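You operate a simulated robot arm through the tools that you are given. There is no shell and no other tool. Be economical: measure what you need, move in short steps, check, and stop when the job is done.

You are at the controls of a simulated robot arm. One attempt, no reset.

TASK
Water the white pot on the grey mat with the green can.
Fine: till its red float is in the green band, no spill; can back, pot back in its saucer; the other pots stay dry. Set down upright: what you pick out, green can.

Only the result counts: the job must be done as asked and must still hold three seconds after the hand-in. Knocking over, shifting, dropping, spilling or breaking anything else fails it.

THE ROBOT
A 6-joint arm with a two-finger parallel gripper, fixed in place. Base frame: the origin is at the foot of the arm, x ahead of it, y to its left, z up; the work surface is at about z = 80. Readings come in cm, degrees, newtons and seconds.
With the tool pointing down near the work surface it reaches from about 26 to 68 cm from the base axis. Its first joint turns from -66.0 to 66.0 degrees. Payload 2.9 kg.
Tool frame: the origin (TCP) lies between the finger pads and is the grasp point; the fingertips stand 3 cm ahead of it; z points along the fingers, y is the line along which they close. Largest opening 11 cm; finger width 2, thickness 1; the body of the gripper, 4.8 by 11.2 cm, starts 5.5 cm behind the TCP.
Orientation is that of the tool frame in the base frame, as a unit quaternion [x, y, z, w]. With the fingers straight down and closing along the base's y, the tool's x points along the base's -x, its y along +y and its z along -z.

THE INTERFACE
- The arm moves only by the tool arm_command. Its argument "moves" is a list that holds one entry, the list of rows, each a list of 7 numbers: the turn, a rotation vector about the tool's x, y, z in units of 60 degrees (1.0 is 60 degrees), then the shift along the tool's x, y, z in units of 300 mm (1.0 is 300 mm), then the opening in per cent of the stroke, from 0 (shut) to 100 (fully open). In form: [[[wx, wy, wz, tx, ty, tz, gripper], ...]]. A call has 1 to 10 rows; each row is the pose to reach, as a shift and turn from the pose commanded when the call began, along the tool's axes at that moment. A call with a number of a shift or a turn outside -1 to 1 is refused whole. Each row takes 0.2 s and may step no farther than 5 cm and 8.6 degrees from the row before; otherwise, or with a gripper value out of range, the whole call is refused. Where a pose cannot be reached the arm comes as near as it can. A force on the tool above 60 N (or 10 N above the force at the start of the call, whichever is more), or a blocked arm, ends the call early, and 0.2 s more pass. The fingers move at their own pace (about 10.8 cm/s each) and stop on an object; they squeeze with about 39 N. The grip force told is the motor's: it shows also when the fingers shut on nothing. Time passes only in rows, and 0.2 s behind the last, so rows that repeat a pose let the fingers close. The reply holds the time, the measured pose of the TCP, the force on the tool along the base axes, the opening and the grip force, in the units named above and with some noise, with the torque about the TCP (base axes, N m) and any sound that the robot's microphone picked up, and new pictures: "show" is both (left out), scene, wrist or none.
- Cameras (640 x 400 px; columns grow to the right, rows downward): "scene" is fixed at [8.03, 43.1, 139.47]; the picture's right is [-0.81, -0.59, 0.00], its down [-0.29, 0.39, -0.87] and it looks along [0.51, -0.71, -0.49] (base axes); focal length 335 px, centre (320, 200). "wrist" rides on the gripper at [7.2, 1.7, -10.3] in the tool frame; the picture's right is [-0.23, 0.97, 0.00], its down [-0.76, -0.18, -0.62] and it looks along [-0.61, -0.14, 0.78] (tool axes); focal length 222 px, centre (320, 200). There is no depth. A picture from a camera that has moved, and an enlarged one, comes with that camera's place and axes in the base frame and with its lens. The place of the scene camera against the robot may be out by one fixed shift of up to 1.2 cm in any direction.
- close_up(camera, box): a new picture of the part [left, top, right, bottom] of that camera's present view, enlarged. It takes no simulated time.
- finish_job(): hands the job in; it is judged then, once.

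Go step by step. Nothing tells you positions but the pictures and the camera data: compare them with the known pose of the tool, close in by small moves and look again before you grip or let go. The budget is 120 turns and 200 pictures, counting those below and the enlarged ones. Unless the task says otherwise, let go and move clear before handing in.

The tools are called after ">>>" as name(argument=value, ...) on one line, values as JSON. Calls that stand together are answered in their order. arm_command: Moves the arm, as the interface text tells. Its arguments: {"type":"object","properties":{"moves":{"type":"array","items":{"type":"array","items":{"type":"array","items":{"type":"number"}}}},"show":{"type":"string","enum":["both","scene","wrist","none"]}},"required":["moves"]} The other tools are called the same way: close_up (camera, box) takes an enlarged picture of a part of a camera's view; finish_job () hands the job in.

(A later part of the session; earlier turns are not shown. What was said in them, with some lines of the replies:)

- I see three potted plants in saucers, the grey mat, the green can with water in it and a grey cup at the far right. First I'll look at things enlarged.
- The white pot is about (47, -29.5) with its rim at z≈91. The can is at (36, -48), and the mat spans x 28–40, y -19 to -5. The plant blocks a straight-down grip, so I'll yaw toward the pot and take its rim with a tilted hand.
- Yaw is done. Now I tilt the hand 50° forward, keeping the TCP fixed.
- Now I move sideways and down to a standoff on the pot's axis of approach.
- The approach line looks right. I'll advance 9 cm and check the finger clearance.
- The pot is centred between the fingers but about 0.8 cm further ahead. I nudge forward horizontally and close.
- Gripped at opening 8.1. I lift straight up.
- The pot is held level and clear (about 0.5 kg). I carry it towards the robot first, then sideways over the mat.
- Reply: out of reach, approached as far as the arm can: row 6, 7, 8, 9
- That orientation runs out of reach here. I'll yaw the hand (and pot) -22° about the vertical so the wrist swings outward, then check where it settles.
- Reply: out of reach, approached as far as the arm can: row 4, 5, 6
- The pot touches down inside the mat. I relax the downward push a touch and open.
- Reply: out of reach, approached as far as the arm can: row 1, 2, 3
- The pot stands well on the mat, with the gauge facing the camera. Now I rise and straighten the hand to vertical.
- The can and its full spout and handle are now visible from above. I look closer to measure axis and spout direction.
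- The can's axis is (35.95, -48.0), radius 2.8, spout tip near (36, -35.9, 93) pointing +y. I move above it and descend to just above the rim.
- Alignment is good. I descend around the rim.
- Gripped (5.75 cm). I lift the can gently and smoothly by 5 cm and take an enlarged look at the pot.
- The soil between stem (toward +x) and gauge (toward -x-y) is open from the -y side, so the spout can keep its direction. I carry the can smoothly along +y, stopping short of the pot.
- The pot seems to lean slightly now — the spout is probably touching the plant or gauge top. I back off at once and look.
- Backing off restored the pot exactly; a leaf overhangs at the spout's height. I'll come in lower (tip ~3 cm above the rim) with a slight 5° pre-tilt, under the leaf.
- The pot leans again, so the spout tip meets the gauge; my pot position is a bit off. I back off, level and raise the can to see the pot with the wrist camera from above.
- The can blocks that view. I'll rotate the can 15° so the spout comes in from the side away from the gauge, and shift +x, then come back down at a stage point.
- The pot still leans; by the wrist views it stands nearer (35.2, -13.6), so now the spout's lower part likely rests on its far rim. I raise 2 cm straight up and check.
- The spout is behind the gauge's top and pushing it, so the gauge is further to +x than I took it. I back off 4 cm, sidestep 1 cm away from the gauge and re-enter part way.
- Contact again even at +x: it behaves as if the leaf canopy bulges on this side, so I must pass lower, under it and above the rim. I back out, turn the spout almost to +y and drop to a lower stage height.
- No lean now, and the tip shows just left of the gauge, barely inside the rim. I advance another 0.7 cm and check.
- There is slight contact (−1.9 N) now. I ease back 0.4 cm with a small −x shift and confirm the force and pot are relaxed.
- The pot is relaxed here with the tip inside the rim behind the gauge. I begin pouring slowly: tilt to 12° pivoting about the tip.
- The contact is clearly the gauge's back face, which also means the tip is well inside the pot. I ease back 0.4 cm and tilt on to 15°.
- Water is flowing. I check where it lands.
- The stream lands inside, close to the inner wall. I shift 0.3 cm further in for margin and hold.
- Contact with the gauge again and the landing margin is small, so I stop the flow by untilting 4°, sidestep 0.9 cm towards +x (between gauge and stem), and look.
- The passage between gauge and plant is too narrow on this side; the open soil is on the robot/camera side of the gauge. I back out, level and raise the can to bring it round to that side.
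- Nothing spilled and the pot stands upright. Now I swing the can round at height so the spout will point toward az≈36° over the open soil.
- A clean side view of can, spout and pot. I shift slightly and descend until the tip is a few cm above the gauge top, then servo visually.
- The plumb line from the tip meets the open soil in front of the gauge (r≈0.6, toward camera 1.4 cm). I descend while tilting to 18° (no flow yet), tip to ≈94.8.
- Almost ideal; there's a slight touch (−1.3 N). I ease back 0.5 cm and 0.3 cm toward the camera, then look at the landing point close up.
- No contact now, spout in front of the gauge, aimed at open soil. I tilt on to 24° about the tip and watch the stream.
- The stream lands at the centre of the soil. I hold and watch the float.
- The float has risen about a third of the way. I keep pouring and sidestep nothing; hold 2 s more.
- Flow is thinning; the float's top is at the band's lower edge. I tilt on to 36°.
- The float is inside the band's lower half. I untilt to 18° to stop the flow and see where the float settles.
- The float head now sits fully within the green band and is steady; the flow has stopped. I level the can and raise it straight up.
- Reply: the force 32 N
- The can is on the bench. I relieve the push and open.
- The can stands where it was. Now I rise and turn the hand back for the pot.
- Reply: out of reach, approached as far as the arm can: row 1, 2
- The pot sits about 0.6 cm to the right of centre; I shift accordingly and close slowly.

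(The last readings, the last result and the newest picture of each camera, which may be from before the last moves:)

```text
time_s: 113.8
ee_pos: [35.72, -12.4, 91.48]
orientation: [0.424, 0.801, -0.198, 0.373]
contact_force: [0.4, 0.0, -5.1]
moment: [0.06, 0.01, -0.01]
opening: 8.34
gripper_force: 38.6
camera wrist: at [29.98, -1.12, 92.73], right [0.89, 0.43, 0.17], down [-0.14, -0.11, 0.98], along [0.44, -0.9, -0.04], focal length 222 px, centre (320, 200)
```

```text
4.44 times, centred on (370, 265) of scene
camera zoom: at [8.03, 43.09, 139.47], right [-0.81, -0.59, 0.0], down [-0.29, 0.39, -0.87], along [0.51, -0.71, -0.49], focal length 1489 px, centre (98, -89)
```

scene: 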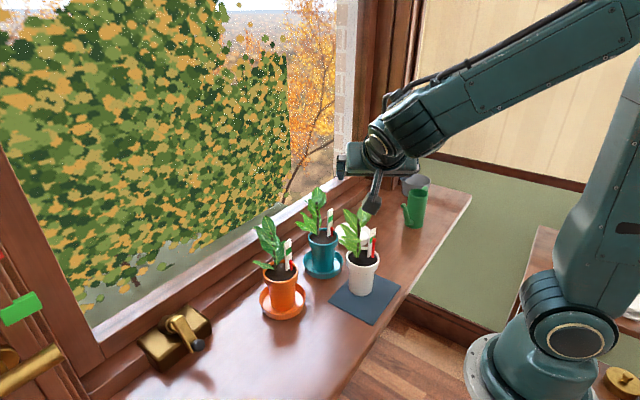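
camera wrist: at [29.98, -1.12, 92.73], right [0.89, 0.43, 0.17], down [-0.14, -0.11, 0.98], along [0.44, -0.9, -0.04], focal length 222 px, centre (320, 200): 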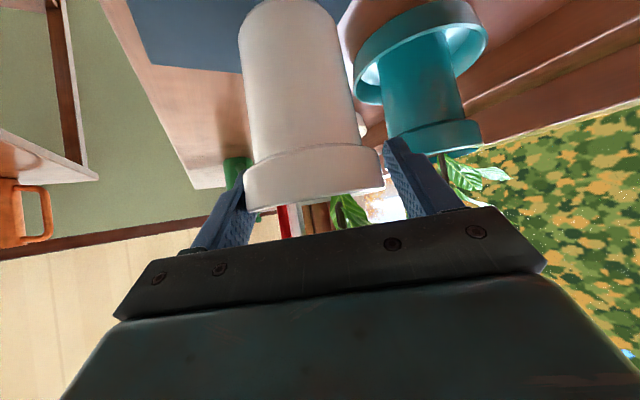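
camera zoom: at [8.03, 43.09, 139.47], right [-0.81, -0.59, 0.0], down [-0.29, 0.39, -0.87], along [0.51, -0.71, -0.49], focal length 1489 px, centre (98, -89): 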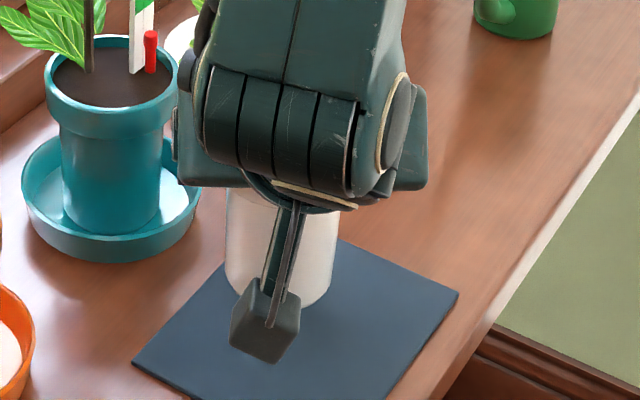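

The pot is lifted cleanly. I raise it further outward/up for the transfer.

>>> arm_command(moves=[[[0, 0, 0, -0.05, 0, -0.033, 48], [0, 0, 0, -0.13, 0, -0.086, 48], [0, 0, 0, -0.21, 0, -0.139, 48], [0, 0, 0, -0.275, 0, -0.182, 48], [0, 0, 0, -0.299, 0, -0.198, 48]]], show="none")

>>> arm_command(moves=[[[-0.094, 0, -0.079, -0.02, -0.035, 0.03, 48], [-0.187, 0, -0.157, -0.04, -0.07, 0.06, 48], [-0.281, 0, -0.236, -0.06, -0.105, 0.09, 48], [-0.281, 0, -0.236, -0.06, -0.105, 0.09, 48]]], show="none")

```text
time_s: 115.0
ee_pos: [36.35, -13.48, 102.18]
orientation: [0.425, 0.801, -0.199, 0.372]
contact_force: [0.0, 0.1, -5.6]
moment: [0.05, 0.01, 0.01]
opening: 8.32
gripper_force: 39.5
```

```text
time_s: 116.0
ee_pos: [35.38, -17.97, 101.89]
orientation: [0.263, 0.867, -0.122, 0.404]
contact_force: [0.4, -0.6, -5.8]
moment: [0.0, 0.02, -0.06]
opening: 8.34
gripper_force: 38.9
```

>>> arm_command(moves=[[[0, 0, 0, -0.025, -0.06, 0.03, 48], [0, 0, 0, -0.075, -0.18, 0.09, 48], [0, 0, 0, -0.12, -0.29, 0.143, 48], [0, 0, 0, -0.138, -0.333, 0.165, 48], [0, 0, 0, -0.175, -0.293, 0.21, 48], [0, 0, 0, -0.235, -0.233, 0.28, 48], [0, 0, 0, -0.3, -0.166, 0.358, 48], [0, 0, 0, -0.345, -0.117, 0.411, 48], [0, 0, 0, -0.359, -0.103, 0.428, 48], [0, 0, 0, -0.359, -0.103, 0.428, 48]]], show="wrist")

>>> close_up(camera="scene", box=[280, 120, 440, 260])

```text
time_s: 118.2
ee_pos: [47.7, -29.68, 101.9]
orientation: [0.263, 0.868, -0.122, 0.403]
contact_force: [0.4, 0.2, -4.9]
moment: [0.03, 0.02, 0.0]
opening: 8.35
gripper_force: 39.2
camera wrist: at [38.25, -21.44, 103.06], right [0.66, 0.73, 0.17], down [-0.09, -0.16, 0.98], along [0.74, -0.67, -0.04], focal length 222 px, centre (320, 200)
```

wrist: 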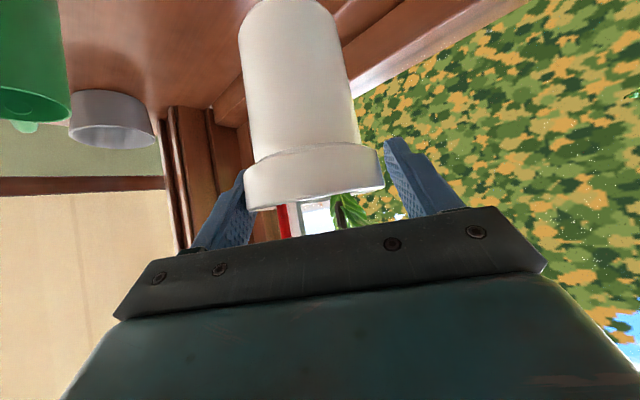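

```text
2.86 times, centred on (360, 190) of scene
camera zoom: at [8.04, 43.09, 139.47], right [-0.81, -0.59, 0.0], down [-0.29, 0.39, -0.87], along [0.51, -0.71, -0.49], focal length 957 px, centre (206, 229)
```

zoom: 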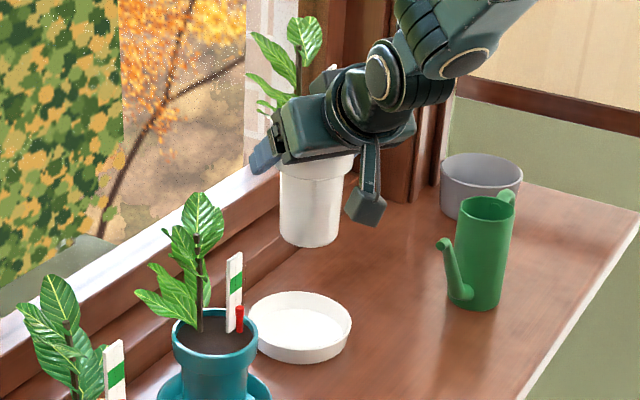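

The saucer appears to sit about 0.4 cm left of where it was, so I target its present centre and lower the pot to just above the floor of the saucer.

>>> arm_command(moves=[[[0, 0, 0, 0.04, 0.003, 0.034, 48], [0, 0, 0, 0.12, 0.005, 0.102, 48], [0, 0, 0, 0.2, 0.007, 0.17, 48], [0, 0, 0, 0.26, 0.007, 0.222, 48], [0, 0, 0, 0.284, 0.007, 0.242, 48], [0, 0, 0, 0.284, 0.007, 0.242, 48]]], show="wrist")

>>> close_up(camera="scene", box=[300, 170, 420, 260])

```text
time_s: 119.6
ee_pos: [47.95, -29.8, 90.59]
orientation: [0.264, 0.867, -0.124, 0.404]
contact_force: [0.2, -0.1, -5.3]
moment: [0.01, 0.04, 0.01]
opening: 8.36
gripper_force: 38.7
camera wrist: at [38.47, -21.35, 91.8], right [0.66, 0.73, 0.17], down [-0.09, -0.15, 0.98], along [0.74, -0.67, -0.04], focal length 222 px, centre (320, 200)
```

wrist: 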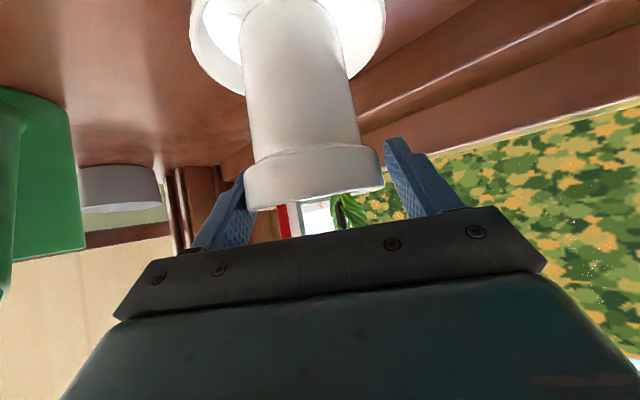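

```text
4.44 times, centred on (360, 215) of scene
camera zoom: at [8.03, 43.09, 139.47], right [-0.81, -0.59, 0.0], down [-0.29, 0.39, -0.87], along [0.51, -0.71, -0.49], focal length 1489 px, centre (142, 133)
```

zoom: 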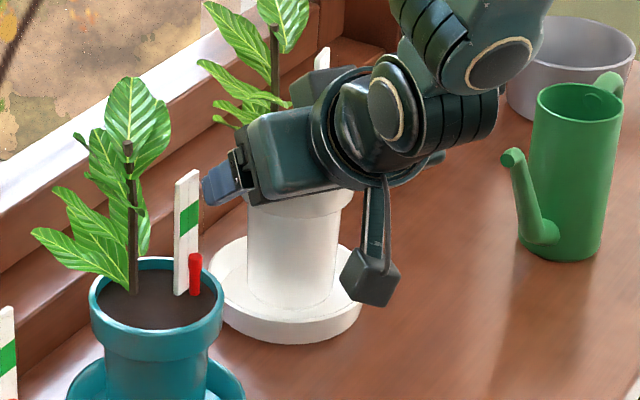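

>>> arm_command(moves=[[[0, 0, 0, 0.008, 0, 0.0068, 48], [0, 0, 0, 0.0166, 0, 0.0139, 48], [0, 0, 0, 0.0217, 0, 0.0182, 48], [0, 0, 0, 0.0217, 0, 0.0182, 48]]], show="none")

```text
time_s: 120.6
ee_pos: [47.98, -29.61, 89.76]
orientation: [0.264, 0.867, -0.123, 0.404]
contact_force: [-0.2, 0.5, -5.6]
moment: [0.01, 0.04, 0.0]
opening: 8.37
gripper_force: 38.0
```

>>> arm_command(moves=[[[0, 0, 0, 0.0038, 0, 0.0032, 48], [0, 0, 0, 0.0077, 0, 0.0064, 48], [0, 0, 0, 0.0077, 0, 0.0064, 48]]], show="none")

```text
time_s: 121.4
ee_pos: [47.91, -29.75, 89.56]
orientation: [0.262, 0.867, -0.122, 0.406]
contact_force: [-1.6, 1.1, 5.6]
moment: [0.05, 0.21, 0.02]
opening: 8.35
gripper_force: 38.9
```

Touchdown. I open gently.

>>> arm_command(moves=[[[0, 0, 0, -0.001, 0, -0.001, 74], [0, 0, 0, -0.001, 0, -0.001, 77], [0, 0, 0, -0.001, 0, -0.001, 82], [0, 0, 0, -0.001, 0, -0.001, 90], [0, 0, 0, -0.001, 0, -0.001, 100], [0, 0, 0, -0.001, 0, -0.001, 100]]], show="wrist")

>>> close_up(camera="scene", box=[300, 150, 420, 250])

```text
time_s: 122.8
ee_pos: [47.98, -29.56, 89.38]
orientation: [0.263, 0.867, -0.123, 0.405]
contact_force: [0.4, -0.4, -0.1]
moment: [-0.03, -0.01, -0.01]
opening: 10.98
gripper_force: 0.1
camera wrist: at [38.49, -21.34, 90.66], right [0.66, 0.73, 0.17], down [-0.09, -0.15, 0.98], along [0.74, -0.67, -0.04], focal length 222 px, centre (320, 200)
```

wrist: 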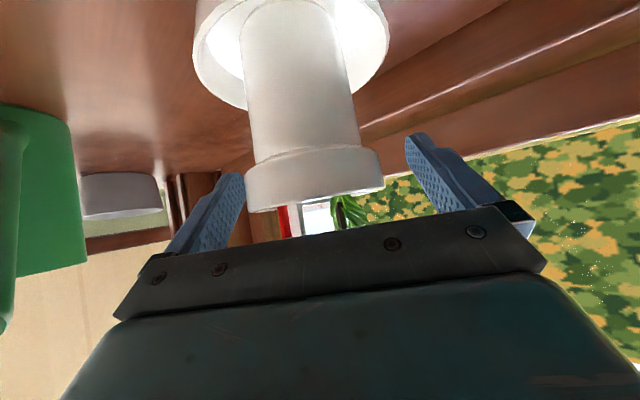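

```text
4.00 times, centred on (360, 200) of scene
camera zoom: at [8.03, 43.1, 139.47], right [-0.81, -0.59, 0.0], down [-0.29, 0.39, -0.87], along [0.51, -0.71, -0.49], focal length 1340 px, centre (160, 200)
```

zoom: 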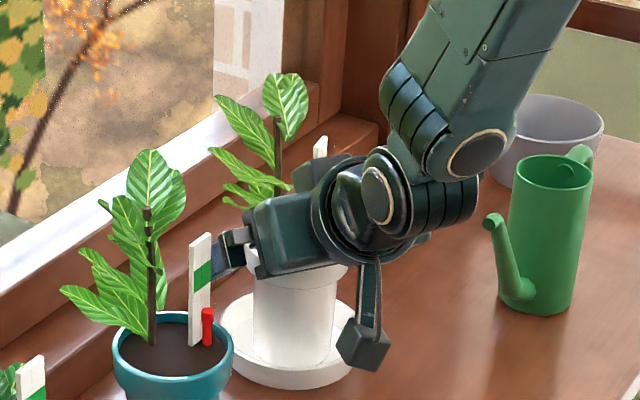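

>>> arm_command(moves=[[[0, 0, 0, 0, 0, -0.06, 100], [0, 0, 0, 0, 0, -0.18, 100], [0, 0, 0, 0, 0, -0.32, 100], [0, 0, 0, 0, 0, -0.46, 100], [0, 0, 0, -0.1, 0, -0.54, 100], [0, 0, 0, -0.2, 0, -0.62, 100], [0, 0, 0, -0.3, 0, -0.7, 100]]], show="both")

>>> close_up(camera="scene", box=[330, 170, 390, 250])

>>> close_up(camera="scene", box=[240, 170, 460, 330])

```text
time_s: 124.4
ee_pos: [39.4, -24.18, 109.92]
orientation: [0.262, 0.868, -0.122, 0.404]
contact_force: [0.1, 0.3, -0.1]
moment: [-0.02, 0.05, 0.0]
opening: 11.0
gripper_force: 0.0
camera wrist: at [30.03, -15.81, 111.08], right [0.66, 0.73, 0.17], down [-0.09, -0.15, 0.98], along [0.74, -0.67, -0.04], focal length 222 px, centre (320, 200)
```

scene: 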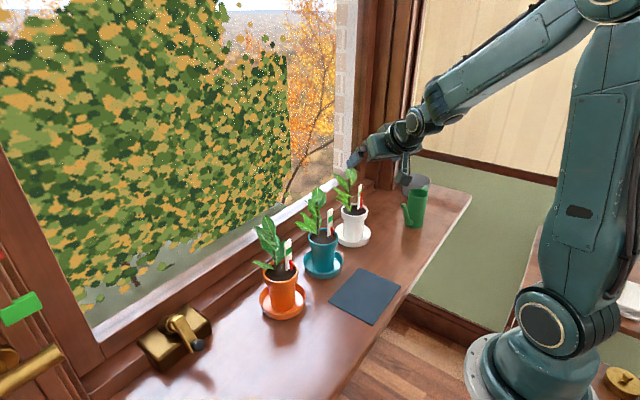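
wrist: 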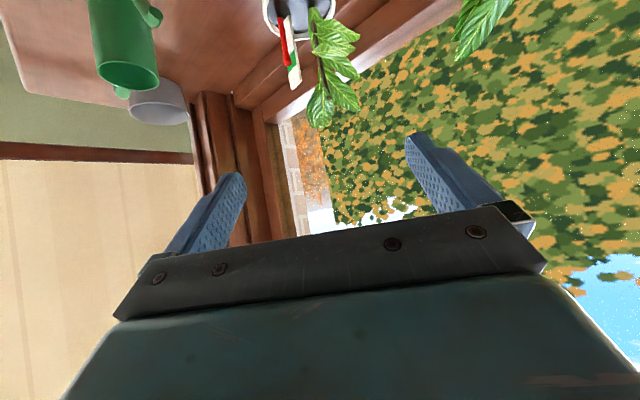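

```text
5.00 times, centred on (360, 210) of scene
camera zoom: at [8.02, 43.1, 139.47], right [-0.81, -0.59, 0.0], down [-0.29, 0.39, -0.87], along [0.51, -0.71, -0.49], focal length 1675 px, centre (120, 150)
```

zoom: 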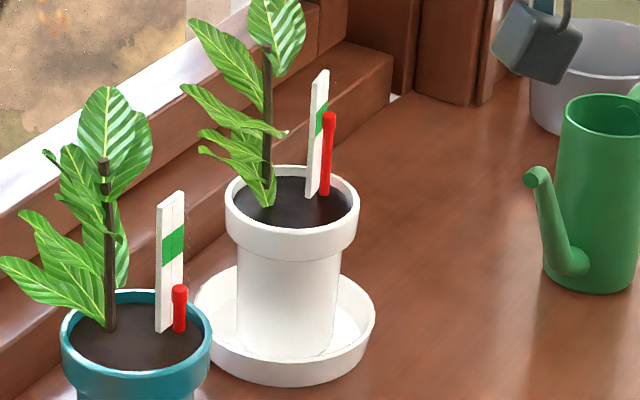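

```text
2.50 times, centred on (350, 250) of scene
camera zoom: at [8.02, 43.1, 139.47], right [-0.81, -0.59, 0.0], down [-0.29, 0.39, -0.87], along [0.51, -0.71, -0.49], focal length 838 px, centre (245, 75)
```

zoom: 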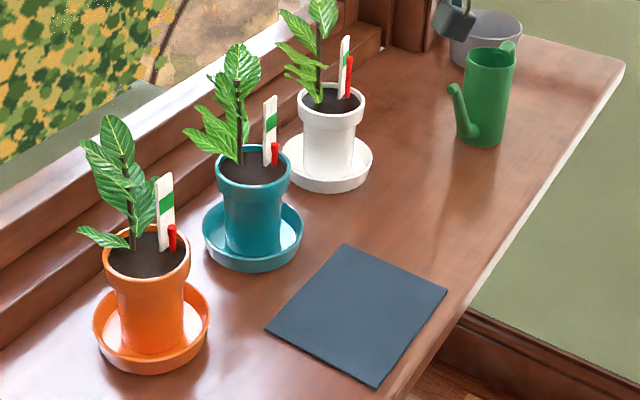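

>>> close_up(camera="scene", box=[350, 180, 375, 210])

>>> close_up(camera="wrist", box=[250, 0, 340, 100])

```text
13.33 times, centred on (362, 195) of scene
camera zoom: at [8.02, 43.1, 139.47], right [-0.81, -0.59, 0.0], down [-0.29, 0.39, -0.87], along [0.51, -0.71, -0.49], focal length 4467 px, centre (-247, 267)
```

zoom: 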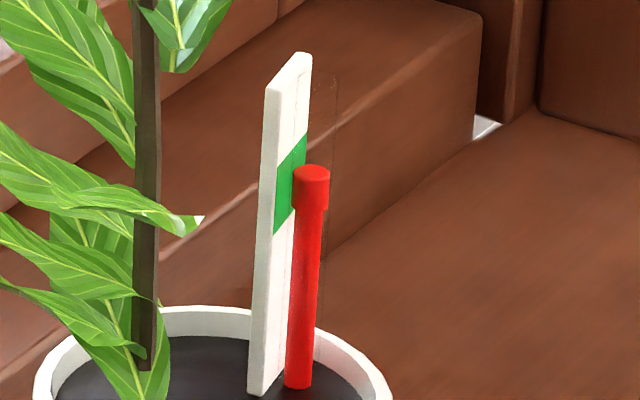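

```text
4.00 times, centred on (295, 50) of wrist
camera zoom: at [30.03, -15.81, 111.08], right [0.66, 0.73, 0.17], down [-0.09, -0.15, 0.98], along [0.74, -0.67, -0.04], focal length 888 px, centre (420, 800)
```

zoom: 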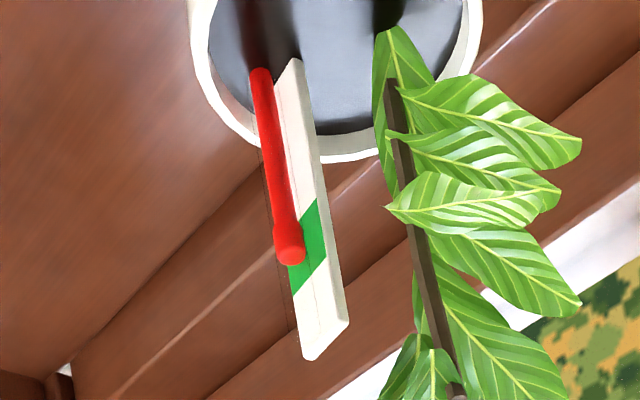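

The white pot is back in its saucer with the float in the green band. The can is upright at its place and nothing looks spilled, so I hand in.

>>> finish_job()

```text
The job is handed in.
```

I watered the white pot on the grey mat until its red float sat in the green band, a little below the middle, and handed the job in. No result came back.

- **Can and pot:** The green can is back upright at its original spot, and the pot is back in its saucer, turned slightly from how it first stood.
- **Spills and other pots:** I saw no spill in the pictures, and no water went near the other pots.
- **Possible problem:** The white saucer ended up about 0.4 cm from where it started. I think the can bumped it while I was lining up the spout. That could count against "shifting anything else"; I left it because pushing it back seemed riskier.
- **Contact with the plant:** The spout also touched the white pot's gauge and leaves several times on the first approach, so the pot leaned a little and slid a few millimetres on the mat.
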